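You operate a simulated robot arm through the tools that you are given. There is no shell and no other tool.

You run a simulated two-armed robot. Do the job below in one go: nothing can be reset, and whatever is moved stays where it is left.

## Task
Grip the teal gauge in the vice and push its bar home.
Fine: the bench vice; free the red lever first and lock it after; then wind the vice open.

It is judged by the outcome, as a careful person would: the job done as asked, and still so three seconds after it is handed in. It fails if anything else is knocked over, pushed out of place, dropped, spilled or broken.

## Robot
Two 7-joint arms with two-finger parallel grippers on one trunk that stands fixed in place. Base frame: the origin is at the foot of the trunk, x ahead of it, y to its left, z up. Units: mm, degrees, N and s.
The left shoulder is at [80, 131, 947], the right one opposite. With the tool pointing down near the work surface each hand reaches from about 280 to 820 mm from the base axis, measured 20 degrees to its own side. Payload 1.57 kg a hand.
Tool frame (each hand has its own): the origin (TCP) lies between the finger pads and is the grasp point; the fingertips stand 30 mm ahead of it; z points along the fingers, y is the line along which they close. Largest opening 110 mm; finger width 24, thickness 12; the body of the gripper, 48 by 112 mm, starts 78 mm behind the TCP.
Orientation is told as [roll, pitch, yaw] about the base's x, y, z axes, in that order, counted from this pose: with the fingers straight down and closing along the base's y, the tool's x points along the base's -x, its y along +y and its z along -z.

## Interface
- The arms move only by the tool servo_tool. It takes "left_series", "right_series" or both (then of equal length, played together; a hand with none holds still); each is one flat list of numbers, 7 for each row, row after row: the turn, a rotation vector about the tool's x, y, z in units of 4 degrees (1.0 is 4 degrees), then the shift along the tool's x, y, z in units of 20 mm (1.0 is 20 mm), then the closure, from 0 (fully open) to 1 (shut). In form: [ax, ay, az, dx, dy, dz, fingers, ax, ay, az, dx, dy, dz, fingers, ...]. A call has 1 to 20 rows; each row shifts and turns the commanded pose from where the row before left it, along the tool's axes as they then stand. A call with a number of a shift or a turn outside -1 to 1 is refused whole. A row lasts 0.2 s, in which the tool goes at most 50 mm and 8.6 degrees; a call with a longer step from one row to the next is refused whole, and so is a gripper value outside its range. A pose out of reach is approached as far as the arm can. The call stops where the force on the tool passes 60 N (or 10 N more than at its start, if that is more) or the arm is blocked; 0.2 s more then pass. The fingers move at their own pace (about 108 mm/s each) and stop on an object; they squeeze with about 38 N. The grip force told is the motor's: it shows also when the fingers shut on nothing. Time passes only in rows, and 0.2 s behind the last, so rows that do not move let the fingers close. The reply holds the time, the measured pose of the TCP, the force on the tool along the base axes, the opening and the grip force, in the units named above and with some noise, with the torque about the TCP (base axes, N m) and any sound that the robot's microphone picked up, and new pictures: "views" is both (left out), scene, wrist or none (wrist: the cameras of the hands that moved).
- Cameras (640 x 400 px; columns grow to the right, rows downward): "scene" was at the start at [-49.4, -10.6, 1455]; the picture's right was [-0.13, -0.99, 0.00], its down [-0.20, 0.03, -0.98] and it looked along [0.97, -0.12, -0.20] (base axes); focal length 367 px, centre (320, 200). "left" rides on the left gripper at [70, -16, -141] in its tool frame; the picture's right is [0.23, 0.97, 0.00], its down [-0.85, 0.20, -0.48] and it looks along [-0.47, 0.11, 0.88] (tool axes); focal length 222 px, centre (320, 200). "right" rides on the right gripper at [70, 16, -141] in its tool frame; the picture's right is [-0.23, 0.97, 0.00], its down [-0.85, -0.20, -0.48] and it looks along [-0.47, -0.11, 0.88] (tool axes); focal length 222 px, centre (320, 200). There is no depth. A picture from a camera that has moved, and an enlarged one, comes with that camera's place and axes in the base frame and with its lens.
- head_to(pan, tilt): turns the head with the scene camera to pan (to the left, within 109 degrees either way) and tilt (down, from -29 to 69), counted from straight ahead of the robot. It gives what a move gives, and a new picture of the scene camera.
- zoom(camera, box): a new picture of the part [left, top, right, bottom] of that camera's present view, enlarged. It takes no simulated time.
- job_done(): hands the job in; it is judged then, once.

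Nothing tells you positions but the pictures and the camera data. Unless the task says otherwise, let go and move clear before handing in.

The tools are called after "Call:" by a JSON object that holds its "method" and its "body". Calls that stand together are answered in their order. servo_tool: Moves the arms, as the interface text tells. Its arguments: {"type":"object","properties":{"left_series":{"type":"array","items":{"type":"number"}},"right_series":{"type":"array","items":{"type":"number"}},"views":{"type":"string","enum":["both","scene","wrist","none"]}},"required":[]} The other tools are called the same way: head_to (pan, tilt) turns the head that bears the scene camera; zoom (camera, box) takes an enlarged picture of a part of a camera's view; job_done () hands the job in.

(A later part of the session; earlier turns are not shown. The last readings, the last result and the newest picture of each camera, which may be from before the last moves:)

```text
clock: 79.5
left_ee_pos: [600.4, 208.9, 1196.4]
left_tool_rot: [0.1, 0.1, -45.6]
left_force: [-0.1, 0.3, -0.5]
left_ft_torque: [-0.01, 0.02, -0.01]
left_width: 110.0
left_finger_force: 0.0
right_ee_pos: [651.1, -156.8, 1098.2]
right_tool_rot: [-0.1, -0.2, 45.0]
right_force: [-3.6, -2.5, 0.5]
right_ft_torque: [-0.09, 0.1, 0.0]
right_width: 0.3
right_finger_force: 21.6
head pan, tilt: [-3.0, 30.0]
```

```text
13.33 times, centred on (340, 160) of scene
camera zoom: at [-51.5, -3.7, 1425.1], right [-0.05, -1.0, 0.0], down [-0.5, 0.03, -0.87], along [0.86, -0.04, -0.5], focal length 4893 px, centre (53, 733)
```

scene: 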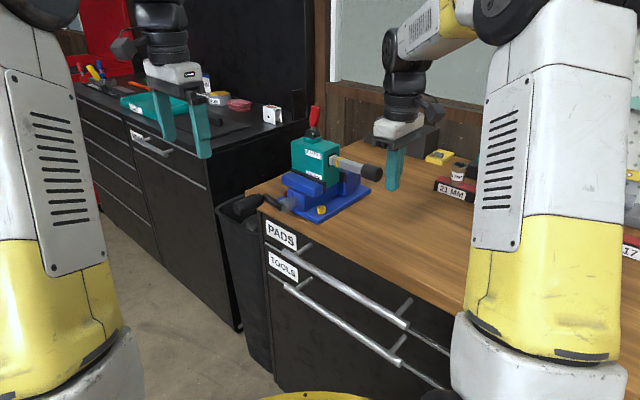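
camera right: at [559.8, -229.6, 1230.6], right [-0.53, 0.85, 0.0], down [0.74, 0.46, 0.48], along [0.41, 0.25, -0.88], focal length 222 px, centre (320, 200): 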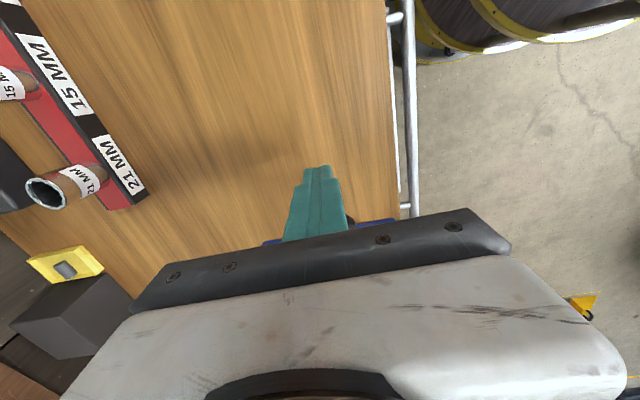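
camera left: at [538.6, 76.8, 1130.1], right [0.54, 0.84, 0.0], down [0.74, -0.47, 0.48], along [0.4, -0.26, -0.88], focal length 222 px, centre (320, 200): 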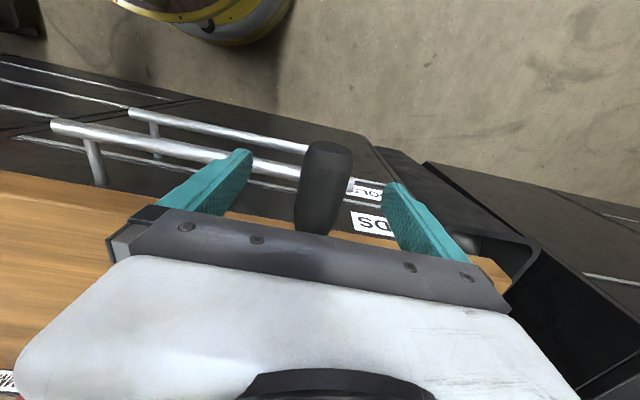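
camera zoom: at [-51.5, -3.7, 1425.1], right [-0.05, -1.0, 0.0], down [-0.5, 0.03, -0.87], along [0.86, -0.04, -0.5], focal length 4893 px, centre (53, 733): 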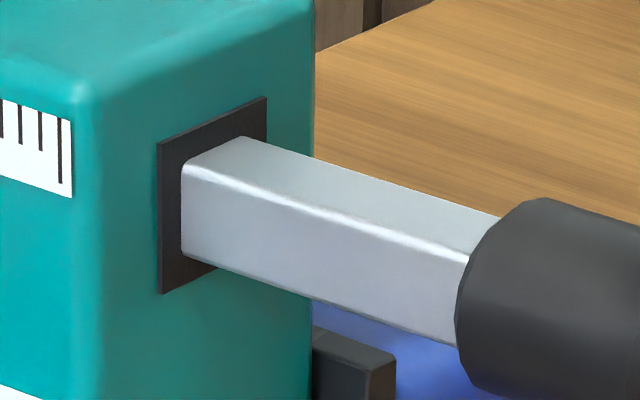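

The band has just disappeared and the force is still about 4 N. I'll take one more small step and see whether it stops here.

Call:
{"method": "servo_tool", "body": {"right_series": [0, 0, 0, -0.05, 0, 0, 1, 0, 0, 0, 0, 0, 0, 1], "views": "none"}}

Call:
{"method": "zoom", "body": {"camera": "scene", "box": [316, 145, 364, 175]}}

```text
clock: 80.1
left_ee_pos: [602.0, 208.1, 1196.9]
left_tool_rot: [0.0, 0.1, -45.8]
left_force: [-0.8, -0.2, 0.0]
left_ft_torque: [-0.02, 0.03, -0.02]
left_width: 109.8
left_finger_force: 0.1
right_ee_pos: [651.6, -155.2, 1098.4]
right_tool_rot: [0.0, 0.0, 45.1]
right_force: [-2.1, -3.0, 0.3]
right_ft_torque: [-0.06, 0.11, 0.0]
right_width: 0.2
right_finger_force: 20.9
head pan, tilt: [-3.0, 30.0]
```

```text
13.33 times, centred on (340, 160) of scene
camera zoom: at [-51.5, -3.7, 1425.1], right [-0.05, -1.0, 0.0], down [-0.5, 0.03, -0.87], along [0.86, -0.04, -0.5], focal length 4893 px, centre (53, 733)
```

zoom: 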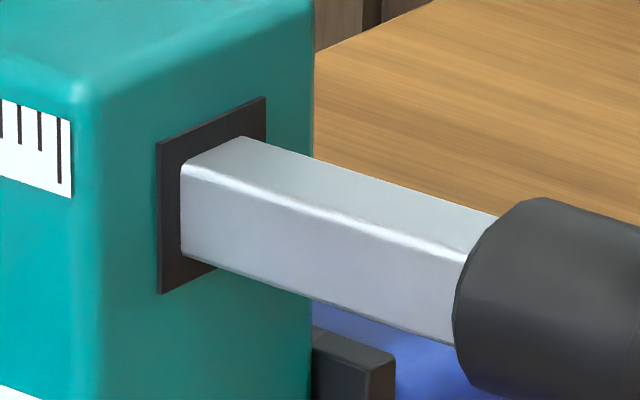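

Still moving with no stop. Exploring is reversible since I can pull the bar back, so I'll push a few more millimetres and watch for a rise in force.

Call:
{"method": "servo_tool", "body": {"right_series": [0, 0, 0, -0.1, 0, 0, 1, 0, 0, 0, 0, 0, 0, 1], "views": "none"}}

Call:
{"method": "servo_tool", "body": {"right_series": [0, 0, 0, -0.1, 0, 0, 1, 0, 0, 0, 0, 0, 0, 1], "views": "none"}}

Call:
{"method": "zoom", "body": {"camera": "scene", "box": [290, 120, 418, 200]}}

```text
clock: 80.7
left_ee_pos: [601.2, 208.7, 1195.9]
left_tool_rot: [0.0, 0.0, -45.8]
left_force: [0.1, -0.2, 0.0]
left_ft_torque: [-0.03, 0.02, -0.01]
left_width: 109.9
left_finger_force: 0.2
right_ee_pos: [651.7, -155.4, 1097.8]
right_tool_rot: [-0.1, 0.1, 45.0]
right_force: [-3.5, -3.4, -0.8]
right_ft_torque: [-0.09, 0.07, -0.04]
right_width: 0.0
right_finger_force: 21.1
head pan, tilt: [-3.0, 30.0]
```

```text
clock: 81.3
left_ee_pos: [601.4, 208.3, 1197.0]
left_tool_rot: [-0.1, 0.1, -45.7]
left_force: [-0.2, 0.5, -0.4]
left_ft_torque: [0.0, -0.01, 0.02]
left_width: 110.1
left_finger_force: 0.0
right_ee_pos: [655.1, -152.2, 1099.8]
right_tool_rot: [0.0, -0.2, 45.0]
right_force: [-3.4, -2.6, -0.8]
right_ft_torque: [-0.04, 0.11, -0.02]
right_width: 0.0
right_finger_force: 20.9
head pan, tilt: [-3.0, 30.0]
```

```text
5.00 times, centred on (354, 160) of scene
camera zoom: at [-51.5, -3.7, 1425.1], right [-0.05, -1.0, 0.0], down [-0.5, 0.03, -0.87], along [0.86, -0.04, -0.5], focal length 1835 px, centre (150, 400)
```

zoom: 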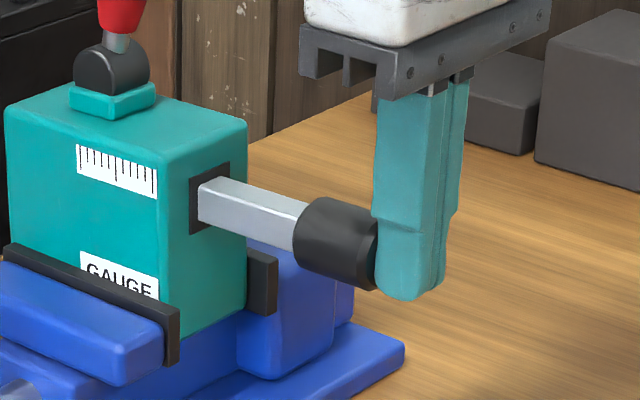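

No stop yet at a steady 4–5 N, so the bar clearly travels further. I'll continue with 4 mm per call-pair, still watching force.

Call:
{"method": "servo_tool", "body": {"right_series": [0, 0, 0, -0.1, 0, 0, 1, 0, 0, 0, -0.1, 0, 0, 1, 0, 0, 0, 0, 0, 0, 1], "views": "none"}}

Call:
{"method": "servo_tool", "body": {"right_series": [0, 0, 0, -0.1, 0, 0, 1, 0, 0, 0, -0.1, 0, 0, 1, 0, 0, 0, 0, 0, 0, 1], "views": "none"}}

Call:
{"method": "zoom", "body": {"camera": "scene", "box": [290, 120, 418, 200]}}

```text
clock: 82.1
left_ee_pos: [601.9, 209.0, 1197.6]
left_tool_rot: [0.0, -0.1, -45.7]
left_force: [-0.5, 0.6, 0.4]
left_ft_torque: [0.01, -0.03, 0.0]
left_width: 110.2
left_finger_force: 0.0
right_ee_pos: [658.4, -150.8, 1099.2]
right_tool_rot: [-0.1, 0.0, 45.0]
right_force: [-2.5, -2.7, 1.2]
right_ft_torque: [-0.09, 0.05, 0.0]
right_width: 0.0
right_finger_force: 21.6
head pan, tilt: [-3.0, 30.0]
```

```text
clock: 82.9
left_ee_pos: [602.8, 209.0, 1197.9]
left_tool_rot: [0.0, 0.0, -45.7]
left_force: [0.7, -0.5, 0.1]
left_ft_torque: [0.02, -0.01, -0.01]
left_width: 109.9
left_finger_force: 0.0
right_ee_pos: [661.4, -149.2, 1099.9]
right_tool_rot: [-0.1, -0.1, 44.9]
right_force: [-2.9, -2.1, -0.5]
right_ft_torque: [-0.07, 0.11, 0.02]
right_width: 0.0
right_finger_force: 21.0
head pan, tilt: [-3.0, 30.0]
```

```text
5.00 times, centred on (354, 160) of scene
camera zoom: at [-51.5, -3.7, 1425.1], right [-0.05, -1.0, 0.0], down [-0.5, 0.03, -0.87], along [0.86, -0.04, -0.5], focal length 1835 px, centre (150, 400)
```

zoom: 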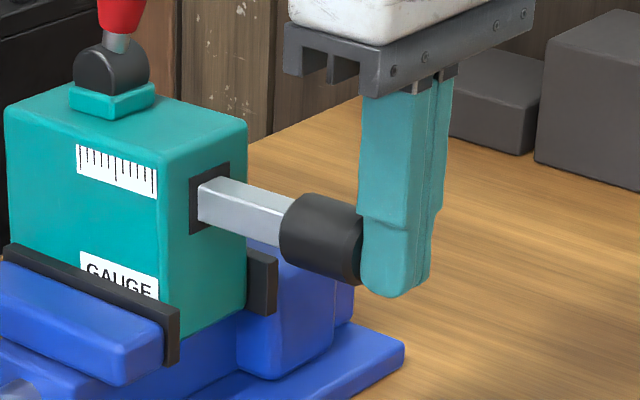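

The bar keeps sliding and the gauge stays still. I'll carry on the same way.

Call:
{"method": "servo_tool", "body": {"right_series": [0, 0, 0, -0.1, 0, 0, 1, 0, 0, 0, -0.1, 0, 0, 1, 0, 0, 0, -0.05, 0, 0, 1, 0, 0, 0, 0, 0, 0, 1], "views": "none"}}

Call:
{"method": "servo_tool", "body": {"right_series": [0, 0, 0, -0.1, 0, 0, 1, 0, 0, 0, -0.1, 0, 0, 1, 0, 0, 0, -0.05, 0, 0, 1, 0, 0, 0, 0, 0, 0, 1], "views": "none"}}

Call:
{"method": "zoom", "body": {"camera": "scene", "box": [290, 120, 418, 200]}}

```text
clock: 83.9
left_ee_pos: [601.5, 209.1, 1196.6]
left_tool_rot: [0.0, 0.0, -45.7]
left_force: [-0.5, 0.4, 0.4]
left_ft_torque: [0.02, -0.03, -0.02]
left_width: 110.3
left_finger_force: 0.1
right_ee_pos: [662.1, -145.6, 1099.1]
right_tool_rot: [0.0, 0.1, 45.0]
right_force: [-11.5, -10.2, 2.4]
right_ft_torque: [-0.2, 0.43, -0.01]
right_width: 0.1
right_finger_force: 21.4
head pan, tilt: [-3.0, 30.0]
```

```text
clock: 84.9
left_ee_pos: [600.4, 207.2, 1198.8]
left_tool_rot: [0.1, 0.0, -45.7]
left_force: [0.0, 0.9, -0.2]
left_ft_torque: [0.01, 0.03, 0.01]
left_width: 109.9
left_finger_force: 0.1
right_ee_pos: [663.2, -144.5, 1100.4]
right_tool_rot: [0.2, 0.5, 44.9]
right_force: [-38.2, -30.0, 10.5]
right_ft_torque: [-0.74, 1.12, 0.03]
right_width: 0.1
right_finger_force: 21.1
head pan, tilt: [-3.0, 30.0]
```

```text
5.00 times, centred on (354, 160) of scene
camera zoom: at [-53.7, -5.1, 1425.0], right [-0.05, -1.0, 0.0], down [-0.5, 0.03, -0.87], along [0.87, -0.05, -0.5], focal length 1835 px, centre (150, 400)
```

zoom: 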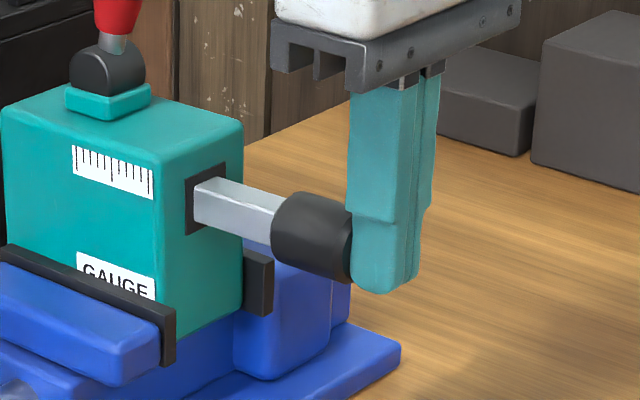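

The bar has met its stop: force rose to about 49 N with the gauge unmoved. I'll back off now and check that the bar stays.

Call:
{"method": "servo_tool", "body": {"right_series": [0, 0, 0, 0.3, 0, 0, 1, 0, 0, 0, 0.5, 0, 0, 1, 0, 0, 0, 0.8, 0, 0, 1, 0, 0, 0, 0, 0, 0, 1], "views": "none"}}

Call:
{"method": "zoom", "body": {"camera": "scene", "box": [290, 120, 418, 200]}}

Call:
{"method": "zoom", "body": {"camera": "scene", "box": [280, 150, 376, 210]}}

```text
clock: 85.9
left_ee_pos: [601.9, 208.9, 1196.3]
left_tool_rot: [-0.1, 0.0, -45.7]
left_force: [-0.5, -0.5, -0.2]
left_ft_torque: [0.01, 0.01, 0.01]
left_width: 110.1
left_finger_force: 0.0
right_ee_pos: [644.2, -163.3, 1100.8]
right_tool_rot: [-0.1, -0.1, 45.0]
right_force: [-0.1, 0.1, -0.3]
right_ft_torque: [-0.03, 0.0, 0.05]
right_width: 0.0
right_finger_force: 21.3
head pan, tilt: [-3.0, 30.0]
```

```text
5.00 times, centred on (354, 160) of scene
camera zoom: at [-51.3, -3.5, 1425.1], right [-0.05, -1.0, 0.0], down [-0.5, 0.03, -0.87], along [0.86, -0.04, -0.5], focal length 1835 px, centre (150, 400)
```

zoom: 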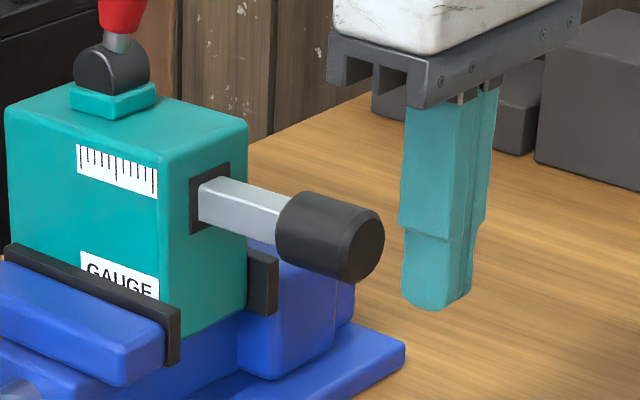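

```text
6.67 times, centred on (328, 180) of scene
camera zoom: at [-51.3, -3.5, 1425.1], right [-0.05, -1.0, 0.0], down [-0.5, 0.03, -0.87], along [0.86, -0.04, -0.5], focal length 2446 px, centre (267, 333)
```

zoom: 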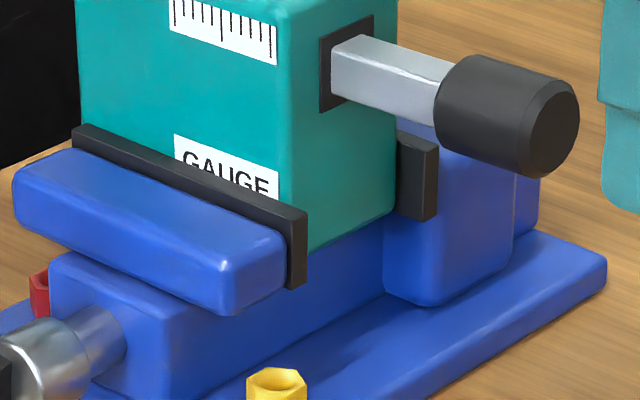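

The bar stays home and the gauge is where it was. Next I'll lock the lever: raise the right hand, open it and tilt it 45° again to take the lever's handle.

Call:
{"method": "servo_tool", "body": {"right_series": [0, 0, 0, 0, 0, -0.93, 1, 0, 0, 0, 0, 0, -0.93, 1, 0, 0, 0, 0, 0, -0.93, 1, 0, 0, 0, 0, 0, -0.93, 1, 0, 0, 0, 0, 0, -0.93, 1, 0, 0, 0, 0, 0, -0.93, 1, 0, 0, 0, 0, 0, -0.93, 1, 0, 0, 0, 0, 0, -0.93, 1, 0, 0, 0, 0, 0, -0.93, 0.5, 0, 0, 0, 0, 0, -0.93, 0, 0, -0.9375, 0, 0, 0, 0, 0, 0, -0.9375, 0, 0, 0, 0, 0, 0, -0.9375, 0, 0, 0, 0, 0, 0, -0.9375, 0, 0, 0, 0, 0, 0, -0.9375, 0, 0, 0, 0, 0, 0, -0.9375, 0, 0, 0, 0, 0, 0, -0.9375, 0, 0, 0, 0, 0, 0, -0.9375, 0, 0, 0, 0, 0, 0, -0.9375, 0, 0, 0, 0, 0, 0, -0.9375, 0, 0, 0, 0, 0], "views": "none"}}

Call:
{"method": "servo_tool", "body": {"right_series": [0, -0.9375, 0, 0, 0, 0, 0, 0, -0.9375, 0, 0, 0, 0, 0, 0, 0, 0, -0.707, 0, 0.707, 0, 0, 0, 0, -0.707, 0, 0.707, 0, 0, 0, 0, -0.707, 0, 0.707, 0, 0, 0, 0, -0.707, 0, 0.707, 0, 0, 0, 0, -0.707, 0, 0.707, 0, 0, 0, 0, 0, 0, 1, 0, 0, 0, 0, 0, 0, 1, 0, 0, 0, 0, 0, 0, 1, 0, 0, 0, 0, 0, 0, 0, 0], "views": "both"}}

Call:
{"method": "zoom", "body": {"camera": "right", "box": [220, 100, 420, 225]}}

Call:
{"method": "zoom", "body": {"camera": "scene", "box": [260, 70, 420, 170]}}

```text
clock: 90.1
left_ee_pos: [602.1, 207.4, 1195.8]
left_tool_rot: [0.0, 0.0, -45.7]
left_force: [0.9, -0.3, 0.3]
left_ft_torque: [-0.01, 0.0, 0.0]
left_width: 109.9
left_finger_force: 0.0
right_ee_pos: [644.2, -162.8, 1284.1]
right_tool_rot: [-0.2, -37.6, 45.1]
right_force: [0.3, 0.5, -0.2]
right_ft_torque: [0.01, 0.03, -0.01]
right_width: 109.9
right_finger_force: 0.1
head pan, tilt: [-3.0, 30.0]
```

```text
clock: 92.5
left_ee_pos: [601.6, 208.0, 1196.8]
left_tool_rot: [0.1, -0.1, -45.8]
left_force: [-0.2, -0.2, -0.4]
left_ft_torque: [-0.02, 0.0, -0.02]
left_width: 109.9
left_finger_force: 0.2
right_ee_pos: [742.7, -63.2, 1241.3]
right_tool_rot: [-0.2, -45.0, 45.2]
right_force: [0.6, -0.5, 1.0]
right_ft_torque: [0.02, -0.02, 0.03]
right_width: 110.1
right_finger_force: 0.1
head pan, tilt: [-3.0, 30.0]
camera right: at [627.2, -157.4, 1291.1], right [-0.58, 0.8, 0.16], down [0.33, 0.05, 0.94], along [0.75, 0.6, -0.29], focal length 222 px, centre (320, 200)
```

scene: 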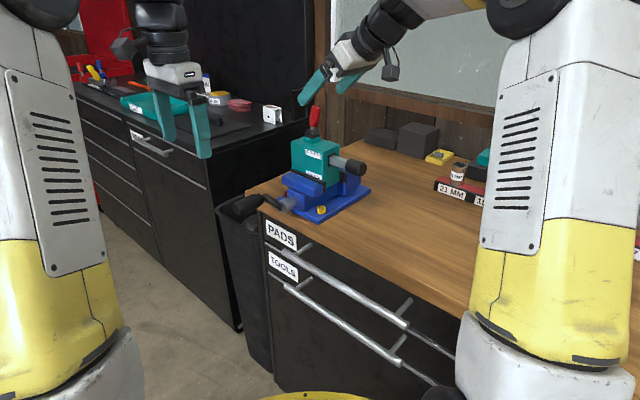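
right: 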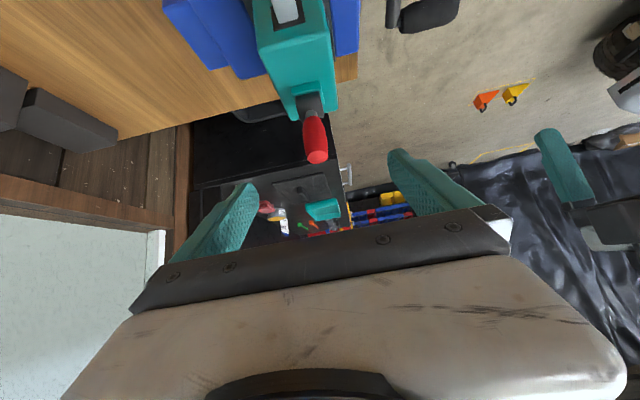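

```text
3.20 times, centred on (320, 162) of right
camera zoom: at [627.2, -157.4, 1291.1], right [-0.58, 0.8, 0.16], down [0.33, 0.05, 0.94], along [0.75, 0.6, -0.29], focal length 711 px, centre (320, 320)
```

zoom: 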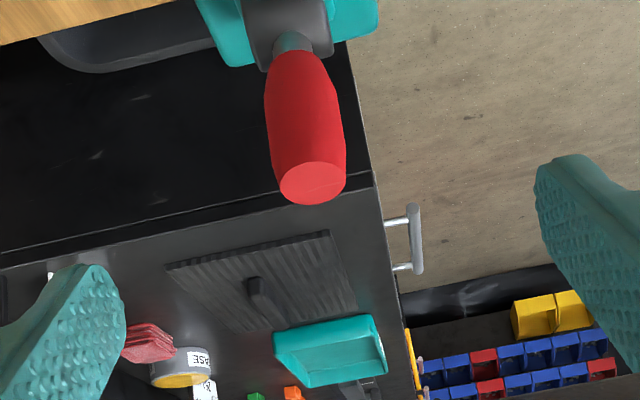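

```text
4.00 times, centred on (340, 120) of scene
camera zoom: at [-51.4, -3.5, 1425.1], right [-0.05, -1.0, 0.0], down [-0.5, 0.03, -0.87], along [0.86, -0.04, -0.5], focal length 1468 px, centre (240, 520)
```

zoom: 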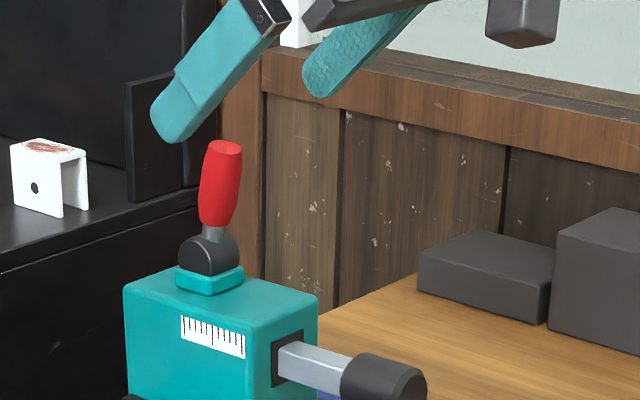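

The lever's tip is near [770, -38, 1192] and the pivot about 75 mm below it, with the hand on its centre plane. I'll move in to straddle the handle and close on it.

Call:
{"method": "servo_tool", "body": {"right_series": [0, 0, 0, 0.323, -0.025, 0.988, 0, 0, 0, 0, 0.323, -0.025, 0.988, 0, 0, 0, 0, 0.323, -0.025, 0.988, 0, 0, 0, 0, 0, 0, 0, 0, 0, 0, 0, 0, 0, 0, 0.6, 0, 0, 0, 0, 0, 0, 1, 0, 0, 0, 0, 0, 0, 1, 0, 0, 0, 0, 0, 0, 1], "views": "wrist"}}

Call:
{"method": "zoom", "body": {"camera": "scene", "box": [280, 90, 400, 165]}}

```text
clock: 94.3
left_ee_pos: [601.6, 208.8, 1197.4]
left_tool_rot: [-0.1, 0.0, -45.7]
left_force: [0.7, 0.6, 0.2]
left_ft_torque: [0.0, 0.02, -0.02]
left_width: 110.2
left_finger_force: 0.1
right_ee_pos: [762.1, -43.8, 1187.6]
right_tool_rot: [0.0, -45.0, 45.1]
right_force: [-1.9, 1.0, -0.1]
right_ft_torque: [-0.01, 0.05, 0.01]
right_width: 22.9
right_finger_force: 35.2
head pan, tilt: [-3.0, 30.0]
camera right: at [647.5, -137.3, 1237.4], right [-0.58, 0.8, 0.16], down [0.33, 0.05, 0.94], along [0.75, 0.6, -0.29], focal length 222 px, centre (320, 200)
```

right: 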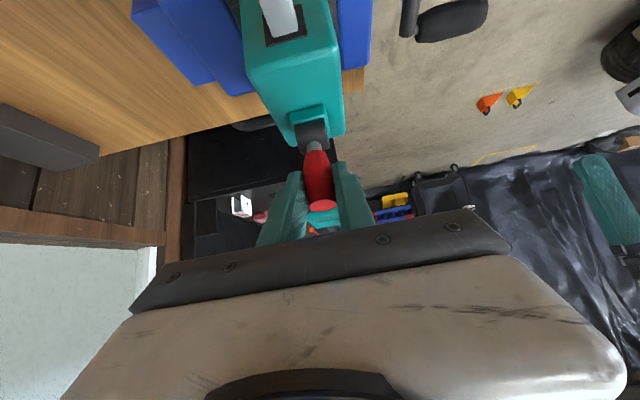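

```text
5.33 times, centred on (340, 128) of scene
camera zoom: at [-51.4, -3.5, 1425.1], right [-0.05, -1.0, 0.0], down [-0.5, 0.03, -0.87], along [0.86, -0.04, -0.5], focal length 1957 px, centre (213, 587)
```

zoom: 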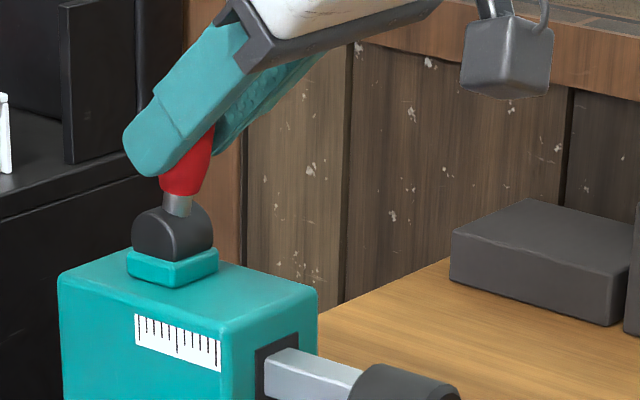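

The handle is well gripped. I'll bring the lever down along its arc, first to about 40°.

Call:
{"method": "servo_tool", "body": {"right_series": [0, 0, 0, 0.415, 0, -0.24, 1, 0, 0, 0, 0.45, 0, -0.164, 1, 0, 0, 0, 0.472, 0, -0.083, 1, 0, 0, 0, 0.479, 0, 0, 1, 0, 0, 0, 0, 0, 0, 1], "views": "none"}}

Call:
{"method": "zoom", "body": {"camera": "scene", "box": [280, 90, 400, 165]}}

```text
clock: 95.5
left_ee_pos: [601.0, 209.7, 1197.4]
left_tool_rot: [0.1, -0.1, -45.7]
left_force: [-1.0, 0.2, 0.0]
left_ft_torque: [0.0, 0.0, 0.02]
left_width: 110.0
left_finger_force: 0.1
right_ee_pos: [740.7, -65.2, 1169.0]
right_tool_rot: [-0.1, -45.2, 45.3]
right_force: [-0.3, 12.8, 21.2]
right_ft_torque: [1.15, -0.91, 0.13]
right_width: 23.1
right_finger_force: 35.3
head pan, tilt: [-3.0, 30.0]
```

```text
5.33 times, centred on (340, 128) of scene
camera zoom: at [-52.3, -2.8, 1425.1], right [-0.05, -1.0, 0.0], down [-0.5, 0.03, -0.87], along [0.86, -0.05, -0.5], focal length 1957 px, centre (213, 587)
```

zoom: 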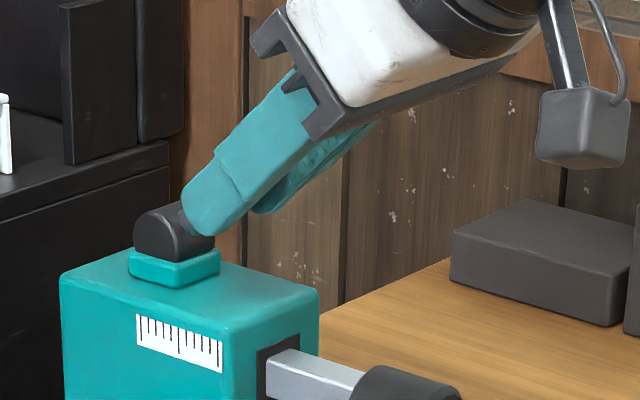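

The lever is following down with about 22 N resistance. I'll take it the rest of the way to where it started, then check.

Call:
{"method": "servo_tool", "body": {"right_series": [0, 0, 0, 0.472, 0, 0.083, 1, 0, 0, 0, 0.45, 0, 0.164, 1, 0, 0, 0, 0.233, 0, 0.123, 1, 0, 0, 0, 0, 0, 0, 1], "views": "wrist"}}

Call:
{"method": "zoom", "body": {"camera": "scene", "box": [280, 90, 400, 165]}}

Call:
{"method": "zoom", "body": {"camera": "scene", "box": [280, 150, 376, 210]}}

```text
clock: 96.5
left_ee_pos: [600.6, 209.1, 1196.8]
left_tool_rot: [0.0, -0.1, -45.7]
left_force: [0.2, -0.1, 0.3]
left_ft_torque: [-0.02, -0.01, 0.0]
left_width: 110.1
left_finger_force: 0.0
right_ee_pos: [734.3, -72.6, 1145.6]
right_tool_rot: [0.0, -44.8, 45.3]
right_force: [-25.4, 9.8, 19.3]
right_ft_torque: [0.79, -0.61, 0.33]
right_width: 22.8
right_finger_force: 35.9
head pan, tilt: [-3.0, 30.0]
camera right: at [617.7, -168.8, 1196.4], right [-0.58, 0.8, 0.16], down [0.33, 0.05, 0.94], along [0.75, 0.6, -0.29], focal length 222 px, centre (320, 200)
```

right: 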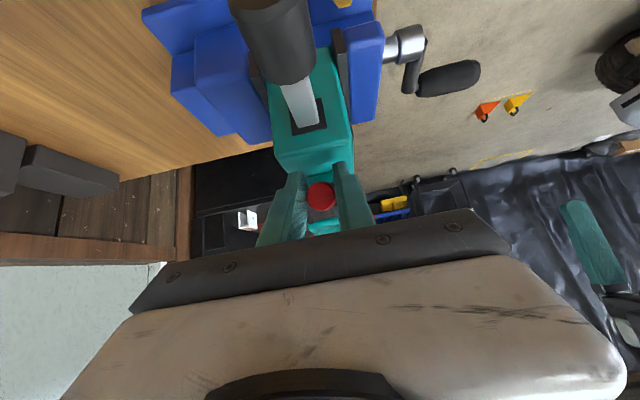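

```text
5.33 times, centred on (340, 128) of scene
camera zoom: at [-53.6, -3.0, 1425.0], right [-0.05, -1.0, 0.0], down [-0.5, 0.03, -0.87], along [0.87, -0.05, -0.5], focal length 1957 px, centre (213, 587)
```

zoom: 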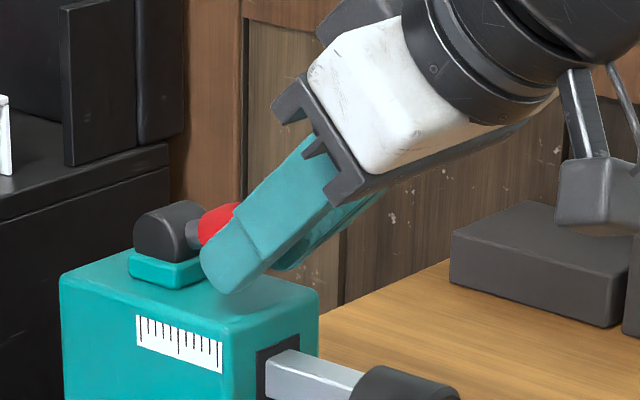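

```text
6.67 times, centred on (328, 180) of scene
camera zoom: at [-53.6, -3.0, 1425.0], right [-0.05, -1.0, 0.0], down [-0.5, 0.03, -0.87], along [0.87, -0.05, -0.5], focal length 2446 px, centre (267, 333)
```

zoom: 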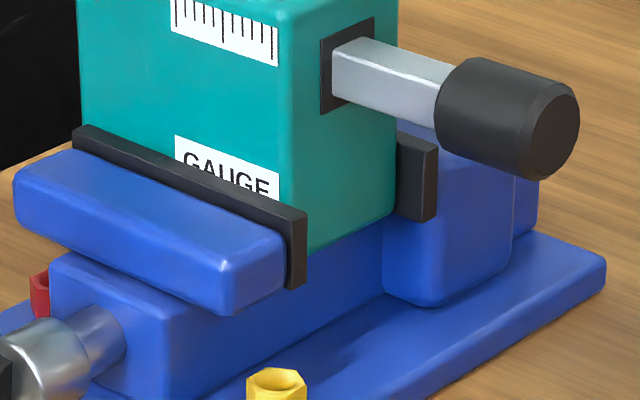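

The lever is nearly down but not quite at its original angle. I'll look closely before pressing further.

Call:
{"method": "zoom", "body": {"camera": "right", "box": [240, 120, 400, 220]}}

Call:
{"method": "zoom", "body": {"camera": "scene", "box": [298, 118, 346, 148]}}

```text
4.00 times, centred on (320, 170) of right
camera zoom: at [617.7, -168.8, 1196.4], right [-0.58, 0.8, 0.16], down [0.33, 0.05, 0.94], along [0.75, 0.6, -0.29], focal length 888 px, centre (320, 320)
```

zoom: 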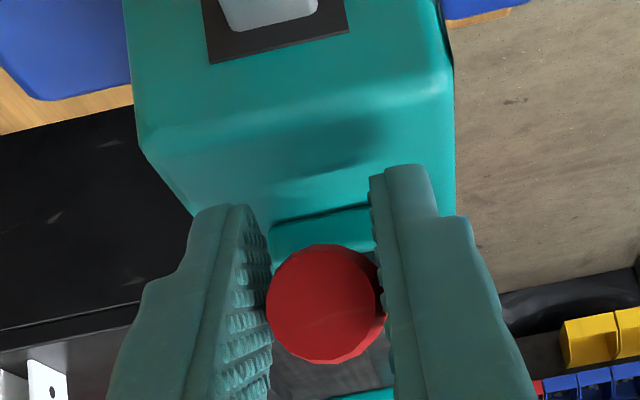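

```text
13.33 times, centred on (322, 133) of scene
camera zoom: at [-53.6, -3.0, 1425.0], right [-0.05, -1.0, 0.0], down [-0.5, 0.03, -0.87], along [0.87, -0.05, -0.5], focal length 4893 px, centre (293, 1093)
```

zoom: 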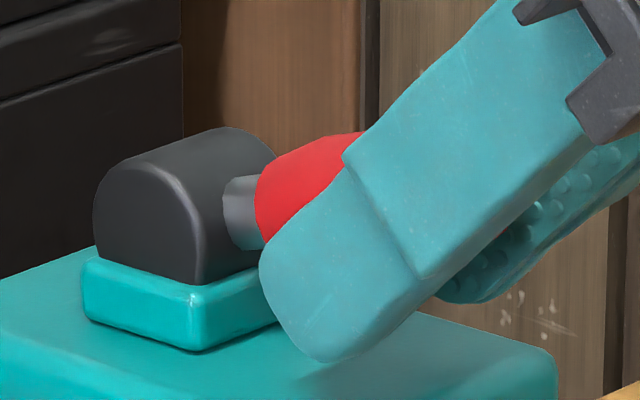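

The lever is at about 24°, compared with about 15–17° when locked, and my fingertips are near the gauge top. I'll re-grip a little higher (lever closer to the fingertips) so I can press it fully down.

Call:
{"method": "servo_tool", "body": {"right_series": [0, 0, 0, 0, 0, 0, 0.5, 0, 0, 0, 0, 0, 0, 0.5, 0, 0, 0, 0, 0.12, -0.25, 0.5, 0, 0, 0, 0, 0, -0.2, 0.5, 0, 0, 0, 0, 0, 0, 1, 0, 0, 0, 0, 0, 0, 1, 0, 0, 0, 0, 0, 0, 1], "views": "none"}}

Call:
{"method": "zoom", "body": {"camera": "scene", "box": [280, 90, 400, 165]}}

Call:
{"method": "zoom", "body": {"camera": "right", "box": [240, 120, 400, 220]}}

```text
clock: 98.1
left_ee_pos: [602.9, 209.3, 1197.0]
left_tool_rot: [0.0, 0.0, -45.7]
left_force: [0.2, -0.3, -0.5]
left_ft_torque: [0.01, -0.01, -0.05]
left_width: 109.8
left_finger_force: 0.1
right_ee_pos: [728.7, -76.3, 1154.2]
right_tool_rot: [0.0, -45.0, 45.2]
right_force: [-6.0, 1.3, 0.9]
right_ft_torque: [-0.06, 0.21, 0.11]
right_width: 22.7
right_finger_force: 34.7
head pan, tilt: [-3.0, 30.0]
```

```text
5.33 times, centred on (340, 128) of scene
camera zoom: at [-51.7, -3.4, 1425.1], right [-0.05, -1.0, 0.0], down [-0.5, 0.03, -0.87], along [0.86, -0.04, -0.5], focal length 1957 px, centre (213, 587)
```

zoom: 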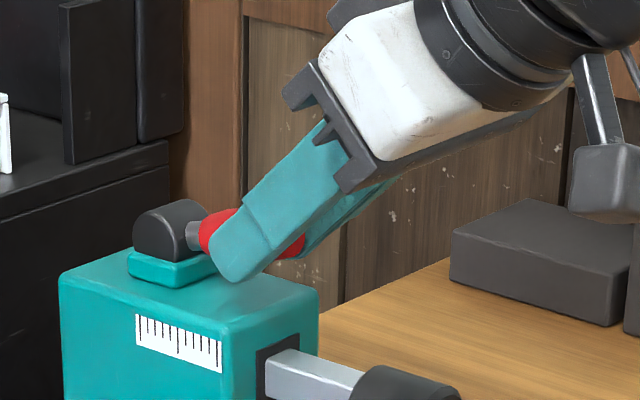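

```text
4.00 times, centred on (320, 170) of right
camera zoom: at [613.3, -172.1, 1202.3], right [-0.58, 0.8, 0.16], down [0.33, 0.05, 0.94], along [0.75, 0.6, -0.29], focal length 888 px, centre (320, 320)
```

zoom: 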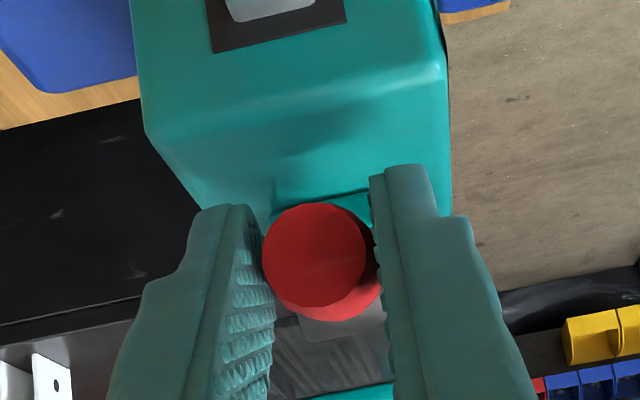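

The lever now looks very close to its original place. I'll press it down the last few degrees and feel for the stop.

Call:
{"method": "servo_tool", "body": {"right_series": [0, 0, 0, 0.154, 0, 0.083, 1, 0, 0, 0, 0.154, 0, 0.083, 1, 0, 0, 0, 0, 0, 0, 1], "views": "none"}}

Call:
{"method": "zoom", "body": {"camera": "scene", "box": [280, 90, 400, 165]}}

Call:
{"method": "zoom", "body": {"camera": "right", "box": [240, 120, 400, 220]}}

```text
clock: 98.9
left_ee_pos: [599.9, 208.5, 1198.3]
left_tool_rot: [-0.1, 0.1, -45.7]
left_force: [0.0, -0.1, 0.6]
left_ft_torque: [0.02, 0.0, -0.03]
left_width: 109.8
left_finger_force: 0.1
right_ee_pos: [728.4, -77.7, 1149.4]
right_tool_rot: [-0.4, -45.3, 45.3]
right_force: [-7.3, 3.0, 25.5]
right_ft_torque: [1.09, -0.94, 0.15]
right_width: 22.9
right_finger_force: 35.4
head pan, tilt: [-3.0, 30.0]
```

```text
5.33 times, centred on (340, 128) of scene
camera zoom: at [-52.7, -3.4, 1425.1], right [-0.05, -1.0, 0.0], down [-0.5, 0.03, -0.87], along [0.87, -0.04, -0.5], focal length 1957 px, centre (213, 587)
```

zoom: 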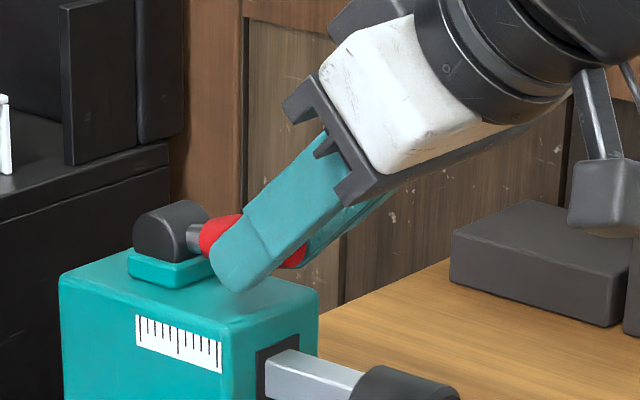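

```text
4.00 times, centred on (320, 170) of right
camera zoom: at [612.5, -172.3, 1197.7], right [-0.58, 0.8, 0.16], down [0.32, 0.05, 0.95], along [0.75, 0.6, -0.29], focal length 888 px, centre (320, 320)
```

zoom: 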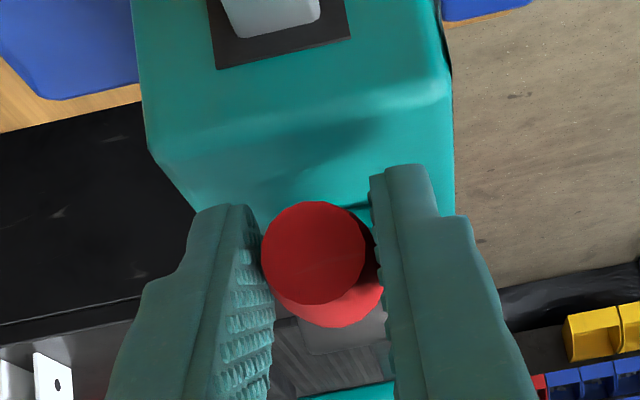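

The lever tip is now at z≈1140, which is essentially its original height. I'll press a further 4 mm to confirm a firm stop.

Call:
{"method": "servo_tool", "body": {"right_series": [0, 0, 0, 0.1, 0, 0.11, 1, 0, 0, 0, 0.05, 0, 0.06, 1, 0, 0, 0, 0, 0, 0, 1], "views": "none"}}

Call:
{"method": "zoom", "body": {"camera": "scene", "box": [280, 90, 400, 165]}}

Call:
{"method": "zoom", "body": {"camera": "right", "box": [240, 120, 400, 220]}}

```text
clock: 99.7
left_ee_pos: [599.7, 210.0, 1197.5]
left_tool_rot: [0.0, 0.1, -45.7]
left_force: [0.3, -0.5, 0.5]
left_ft_torque: [0.0, 0.0, 0.03]
left_width: 110.0
left_finger_force: 0.1
right_ee_pos: [728.6, -77.6, 1147.3]
right_tool_rot: [-0.7, -45.5, 45.5]
right_force: [-1.2, 5.5, 42.9]
right_ft_torque: [1.0, -0.91, 0.12]
right_width: 23.0
right_finger_force: 34.9
head pan, tilt: [-3.0, 30.0]
```

```text
5.33 times, centred on (340, 128) of scene
camera zoom: at [-52.9, -3.1, 1425.1], right [-0.05, -1.0, 0.0], down [-0.5, 0.03, -0.87], along [0.87, -0.04, -0.5], focal length 1957 px, centre (213, 587)
```

zoom: 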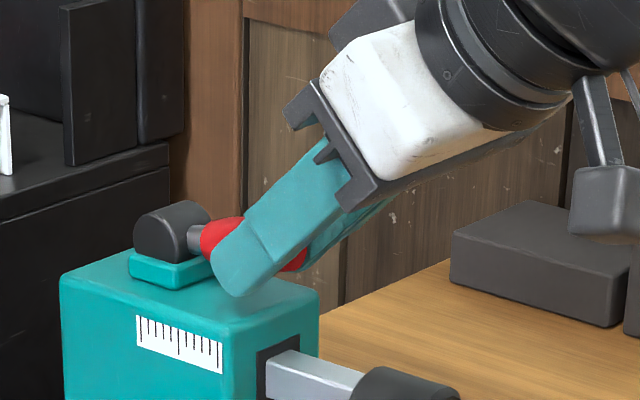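

```text
4.00 times, centred on (320, 170) of right
camera zoom: at [611.8, -172.3, 1195.5], right [-0.58, 0.8, 0.15], down [0.32, 0.05, 0.95], along [0.75, 0.59, -0.28], focal length 888 px, centre (320, 320)
```

zoom: 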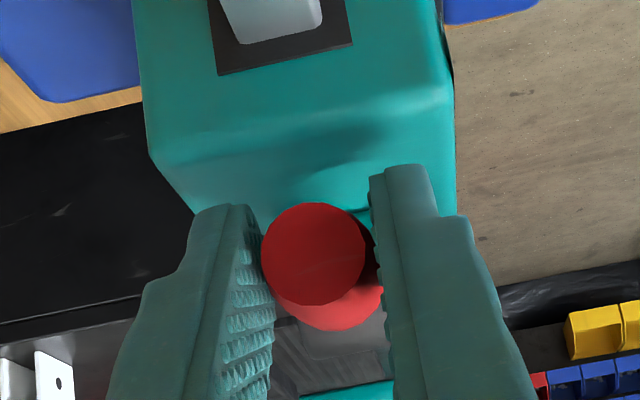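

The force climbed to 43 N with the lever barely moving, so it's firmly down. I'll ease off, open and retreat the right hand along its fingers.

Call:
{"method": "servo_tool", "body": {"right_series": [0, 0, 0, -0.1, 0, -0.1, 1, 0, 0, 0, 0, 0, 0, 0.4, 0, 0, 0, 0, 0, 0, 0, 0, 0, 0, 0, 0, 0, 0, 0, 0, 0, 0, 0, -0.8, 0, 0, 0, 0, 0, 0, -1, 0, 0, 0, 0, 0, 0, -1, 0, 0, 0, 0, 0, 0, -1, 0, 0, 0, 0, 0, 0, -1, 0, 0, 0, 0, 0, 0, -1, 0, 0, 0, 0, 0.707, 0, -0.707, 0, 0, 0, 0, 0.707, 0, -0.707, 0, 0, 0, 0, 0.707, 0, -0.707, 0], "views": "both"}}

Call:
{"method": "zoom", "body": {"camera": "scene", "box": [280, 90, 400, 165]}}

Call:
{"method": "zoom", "body": {"camera": "scene", "box": [220, 115, 400, 228]}}

Call:
{"method": "zoom", "body": {"camera": "scene", "box": [280, 150, 376, 210]}}

```text
clock: 102.5
left_ee_pos: [601.2, 208.7, 1196.8]
left_tool_rot: [0.0, 0.0, -45.7]
left_force: [0.5, -0.2, 0.0]
left_ft_torque: [-0.04, 0.02, -0.03]
left_width: 109.9
left_finger_force: 0.1
right_ee_pos: [627.2, -178.4, 1226.5]
right_tool_rot: [-0.3, -45.1, 45.3]
right_force: [0.2, 0.7, -0.5]
right_ft_torque: [0.01, -0.03, 0.0]
right_width: 110.1
right_finger_force: 0.0
head pan, tilt: [-3.0, 30.0]
camera right: at [510.5, -273.0, 1275.9], right [-0.58, 0.8, 0.16], down [0.33, 0.05, 0.94], along [0.75, 0.6, -0.29], focal length 222 px, centre (320, 200)
```

scene: 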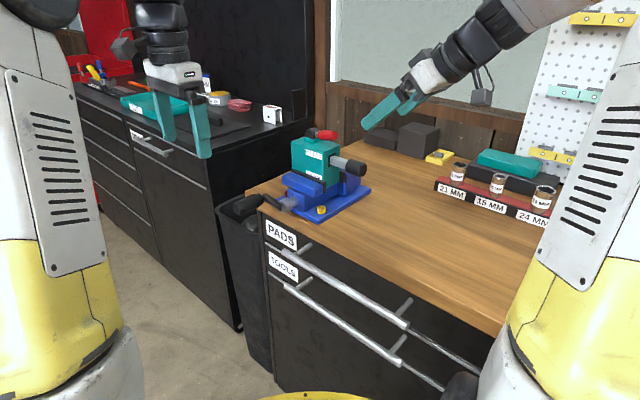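
right: 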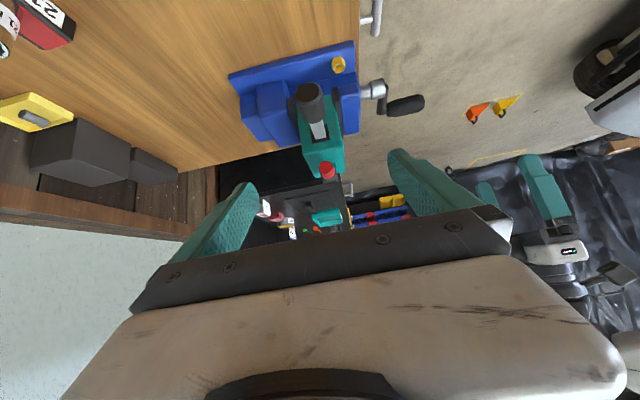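

```text
5.33 times, centred on (340, 128) of scene
camera zoom: at [-51.3, -3.5, 1425.1], right [-0.05, -1.0, 0.0], down [-0.5, 0.03, -0.87], along [0.86, -0.04, -0.5], focal length 1957 px, centre (213, 587)
```

zoom: 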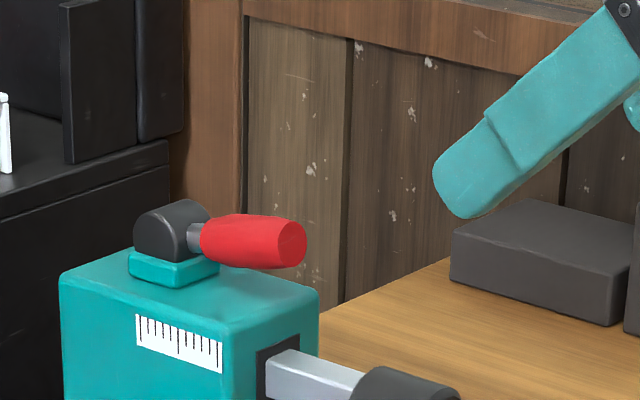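

```text
3.54 times, centred on (310, 172) of scene
camera zoom: at [-51.3, -3.5, 1425.1], right [-0.05, -1.0, 0.0], down [-0.5, 0.03, -0.87], along [0.86, -0.04, -0.5], focal length 1299 px, centre (355, 301)
```

zoom: 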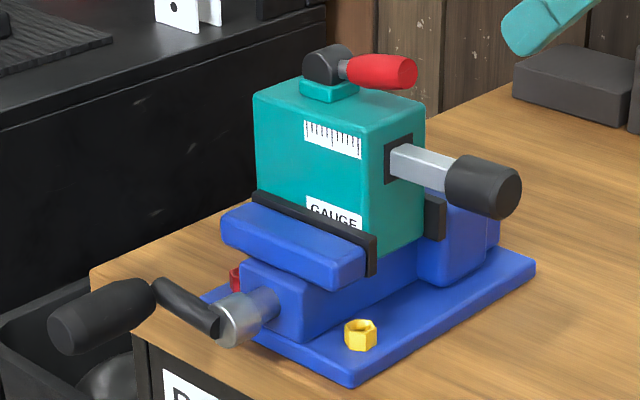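

```text
6.67 times, centred on (328, 180) of scene
camera zoom: at [-51.3, -3.5, 1425.1], right [-0.05, -1.0, 0.0], down [-0.5, 0.03, -0.87], along [0.86, -0.04, -0.5], focal length 2446 px, centre (267, 333)
```

zoom: 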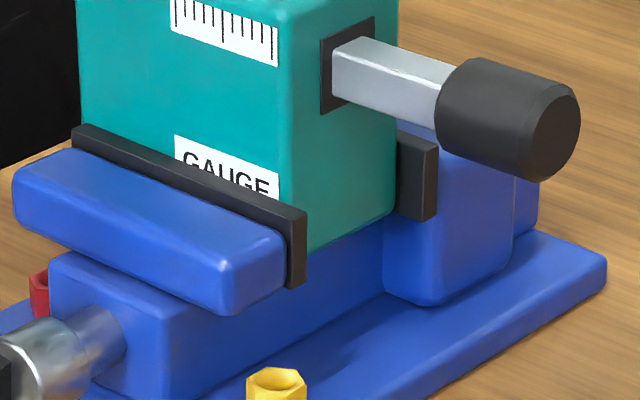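

The lever is back in its locked position, the bar is home, and the right hand is clear. Now to wind the vice open: I'll return the left hand to the crank handle by reversing its last retreat.

Call:
{"method": "servo_tool", "body": {"left_series": [0, 0, 0, -1, 0, 0, 0, 0, 0, 0, -1, 0, 0, 0, 0, 0, 0, -1, 0, 0, 0, 0, 0, 0, -1, 0, 0, 0, 0, 0, 0, -1, 0, 0, 0, 0, 0, 0, -1, 0, 0, 0, 0, 0, 0, 0, 0, 1, 0, 0, 0, 0, 0, 0, 1, 0, 0, 0, 0, 0, 0, 1, 0, 0, 0, 0, 0, 0, 1, 0, 0, 0, 0, 0, 0, 1, 0, 0, 0, 0, 0, 0, 1, 0, 0, 0, 0, 0, 0, 1, 0, 0, 0, 0, 0, 0, 1, 0, 0, 0, 0, 0, 0, 1, 0, 0, 0, 0, 0, 0, 1, 0], "views": "wrist"}}

Call:
{"method": "servo_tool", "body": {"left_series": [0, 0, 0, 0, 0, 0, 1, 0, 0, 0, 0, 0, 0, 1, 0, 0, 0, 0, 0, 0, 1, 0, 0, 0, 0, 0, 0, 1], "views": "wrist"}}

```text
clock: 105.9
left_ee_pos: [682.7, 121.8, 995.2]
left_tool_rot: [-0.1, 0.0, -45.7]
left_force: [0.1, 0.0, 0.0]
left_ft_torque: [0.02, -0.02, 0.03]
left_width: 109.9
left_finger_force: 0.1
right_ee_pos: [627.2, -178.0, 1227.0]
right_tool_rot: [-0.2, -45.1, 45.2]
right_force: [0.2, 0.0, -0.1]
right_ft_torque: [0.0, 0.03, 0.05]
right_width: 110.1
right_finger_force: 0.1
head pan, tilt: [-3.0, 30.0]
camera left: at [624.0, 162.5, 1135.8], right [0.54, 0.84, 0.0], down [0.74, -0.47, 0.48], along [0.4, -0.26, -0.88], focal length 222 px, centre (320, 200)
```

left: 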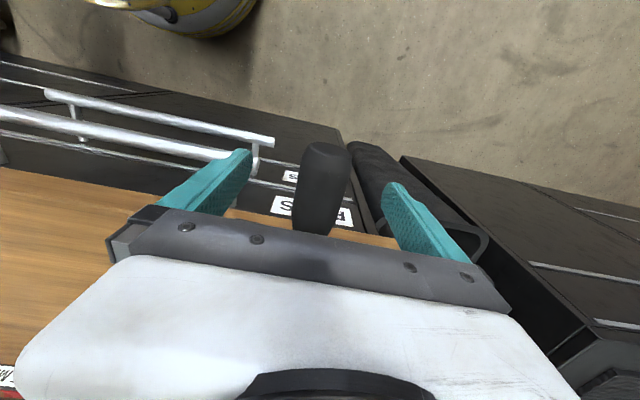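

```text
clock: 106.9
left_ee_pos: [683.2, 123.7, 996.2]
left_tool_rot: [0.0, 0.0, -45.6]
left_force: [-5.9, -3.7, -2.0]
left_ft_torque: [0.1, 0.08, 0.93]
left_width: 32.8
left_finger_force: 40.9
right_ee_pos: [626.8, -179.3, 1226.3]
right_tool_rot: [-0.2, -44.9, 45.2]
right_force: [-0.9, -0.3, 0.4]
right_ft_torque: [-0.05, -0.04, -0.01]
right_width: 110.0
right_finger_force: 0.0
head pan, tilt: [-3.0, 30.0]
camera left: at [623.8, 162.1, 1135.7], right [0.54, 0.84, 0.0], down [0.74, -0.47, 0.48], along [0.4, -0.26, -0.88], focal length 222 px, centre (320, 200)
```

left: 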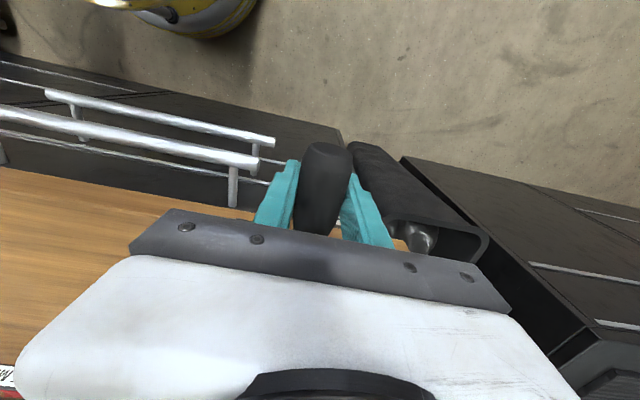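

The handle is gripped again. I'll unwind downward (counter-clockwise), one quarter first.

Call:
{"method": "servo_tool", "body": {"left_series": [0, 0, 0, 0, -0.046, 0.529, 1, 0, 0, 0, 0, -0.138, 0.514, 1, 0, 0, 0, 0, -0.225, 0.482, 1, 0, 0, 0, 0, -0.305, 0.436, 1, 0, 0, 0, 0, -0.376, 0.376, 1, 0, 0, 0, 0, -0.436, 0.305, 1, 0, 0, 0, 0, -0.482, 0.225, 1, 0, 0, 0, 0, -0.514, 0.138, 1, 0, 0, 0, 0, -0.529, 0.046, 1, 0, 0, 0, 0, 0, 0, 1], "views": "none"}}

Call:
{"method": "zoom", "body": {"camera": "scene", "box": [280, 150, 376, 210]}}

```text
clock: 109.1
left_ee_pos: [639.8, 77.5, 931.6]
left_tool_rot: [-0.5, 0.5, -45.7]
left_force: [-8.5, -1.0, -50.1]
left_ft_torque: [0.32, 0.33, 0.92]
left_width: 32.6
left_finger_force: 40.9
right_ee_pos: [627.1, -177.5, 1225.2]
right_tool_rot: [-0.1, -45.0, 45.1]
right_force: [-0.2, 0.1, -0.5]
right_ft_torque: [-0.01, -0.01, -0.03]
right_width: 109.9
right_finger_force: 0.1
head pan, tilt: [-3.0, 30.0]
```

```text
6.67 times, centred on (328, 180) of scene
camera zoom: at [-50.4, -3.5, 1425.2], right [-0.05, -1.0, 0.0], down [-0.5, 0.03, -0.87], along [0.86, -0.05, -0.5], focal length 2446 px, centre (267, 333)
```

zoom: 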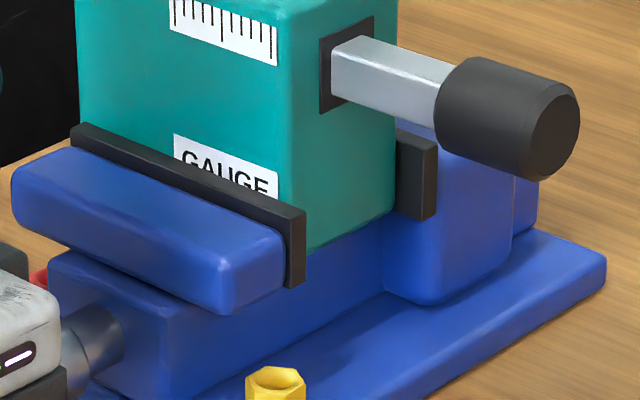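

No jaw movement yet, as expected after the overtightening. The handle sits a few mm lower than my circle, so I'll correct for that and continue up the far side.

Call:
{"method": "servo_tool", "body": {"left_series": [0, 0, 0, 0, 0, 0.2, 1, 0, 0, 0, 0, -0.534, -0.046, 1, 0, 0, 0, 0, -0.519, -0.14, 1, 0, 0, 0, 0, -0.487, -0.228, 1, 0, 0, 0, 0, -0.44, -0.31, 1, 0, 0, 0, 0, -0.38, -0.38, 1, 0, 0, 0, 0, -0.308, -0.44, 1, 0, 0, 0, 0, -0.227, -0.487, 1, 0, 0, 0, 0, -0.139, -0.519, 1, 0, 0, 0, 0, -0.046, -0.534, 1, 0, 0, 0, 0, 0, 0, 1], "views": "none"}}

Call:
{"method": "zoom", "body": {"camera": "scene", "box": [280, 150, 376, 210]}}

```text
clock: 111.5
left_ee_pos: [598.9, 37.8, 993.9]
left_tool_rot: [0.1, -0.2, -45.5]
left_force: [4.2, 9.1, -1.9]
left_ft_torque: [0.07, 0.06, 0.8]
left_width: 32.7
left_finger_force: 41.1
right_ee_pos: [626.3, -178.8, 1227.6]
right_tool_rot: [-0.2, -45.0, 45.2]
right_force: [0.0, 1.1, -0.3]
right_ft_torque: [-0.03, 0.0, 0.0]
right_width: 110.2
right_finger_force: 0.1
head pan, tilt: [-3.0, 30.0]
```

```text
6.67 times, centred on (328, 180) of scene
camera zoom: at [-51.0, -3.1, 1425.1], right [-0.05, -1.0, 0.0], down [-0.5, 0.03, -0.87], along [0.86, -0.04, -0.5], focal length 2446 px, centre (267, 333)
```

zoom: 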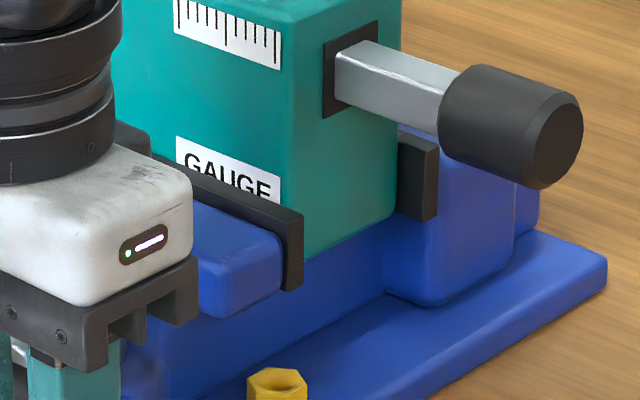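

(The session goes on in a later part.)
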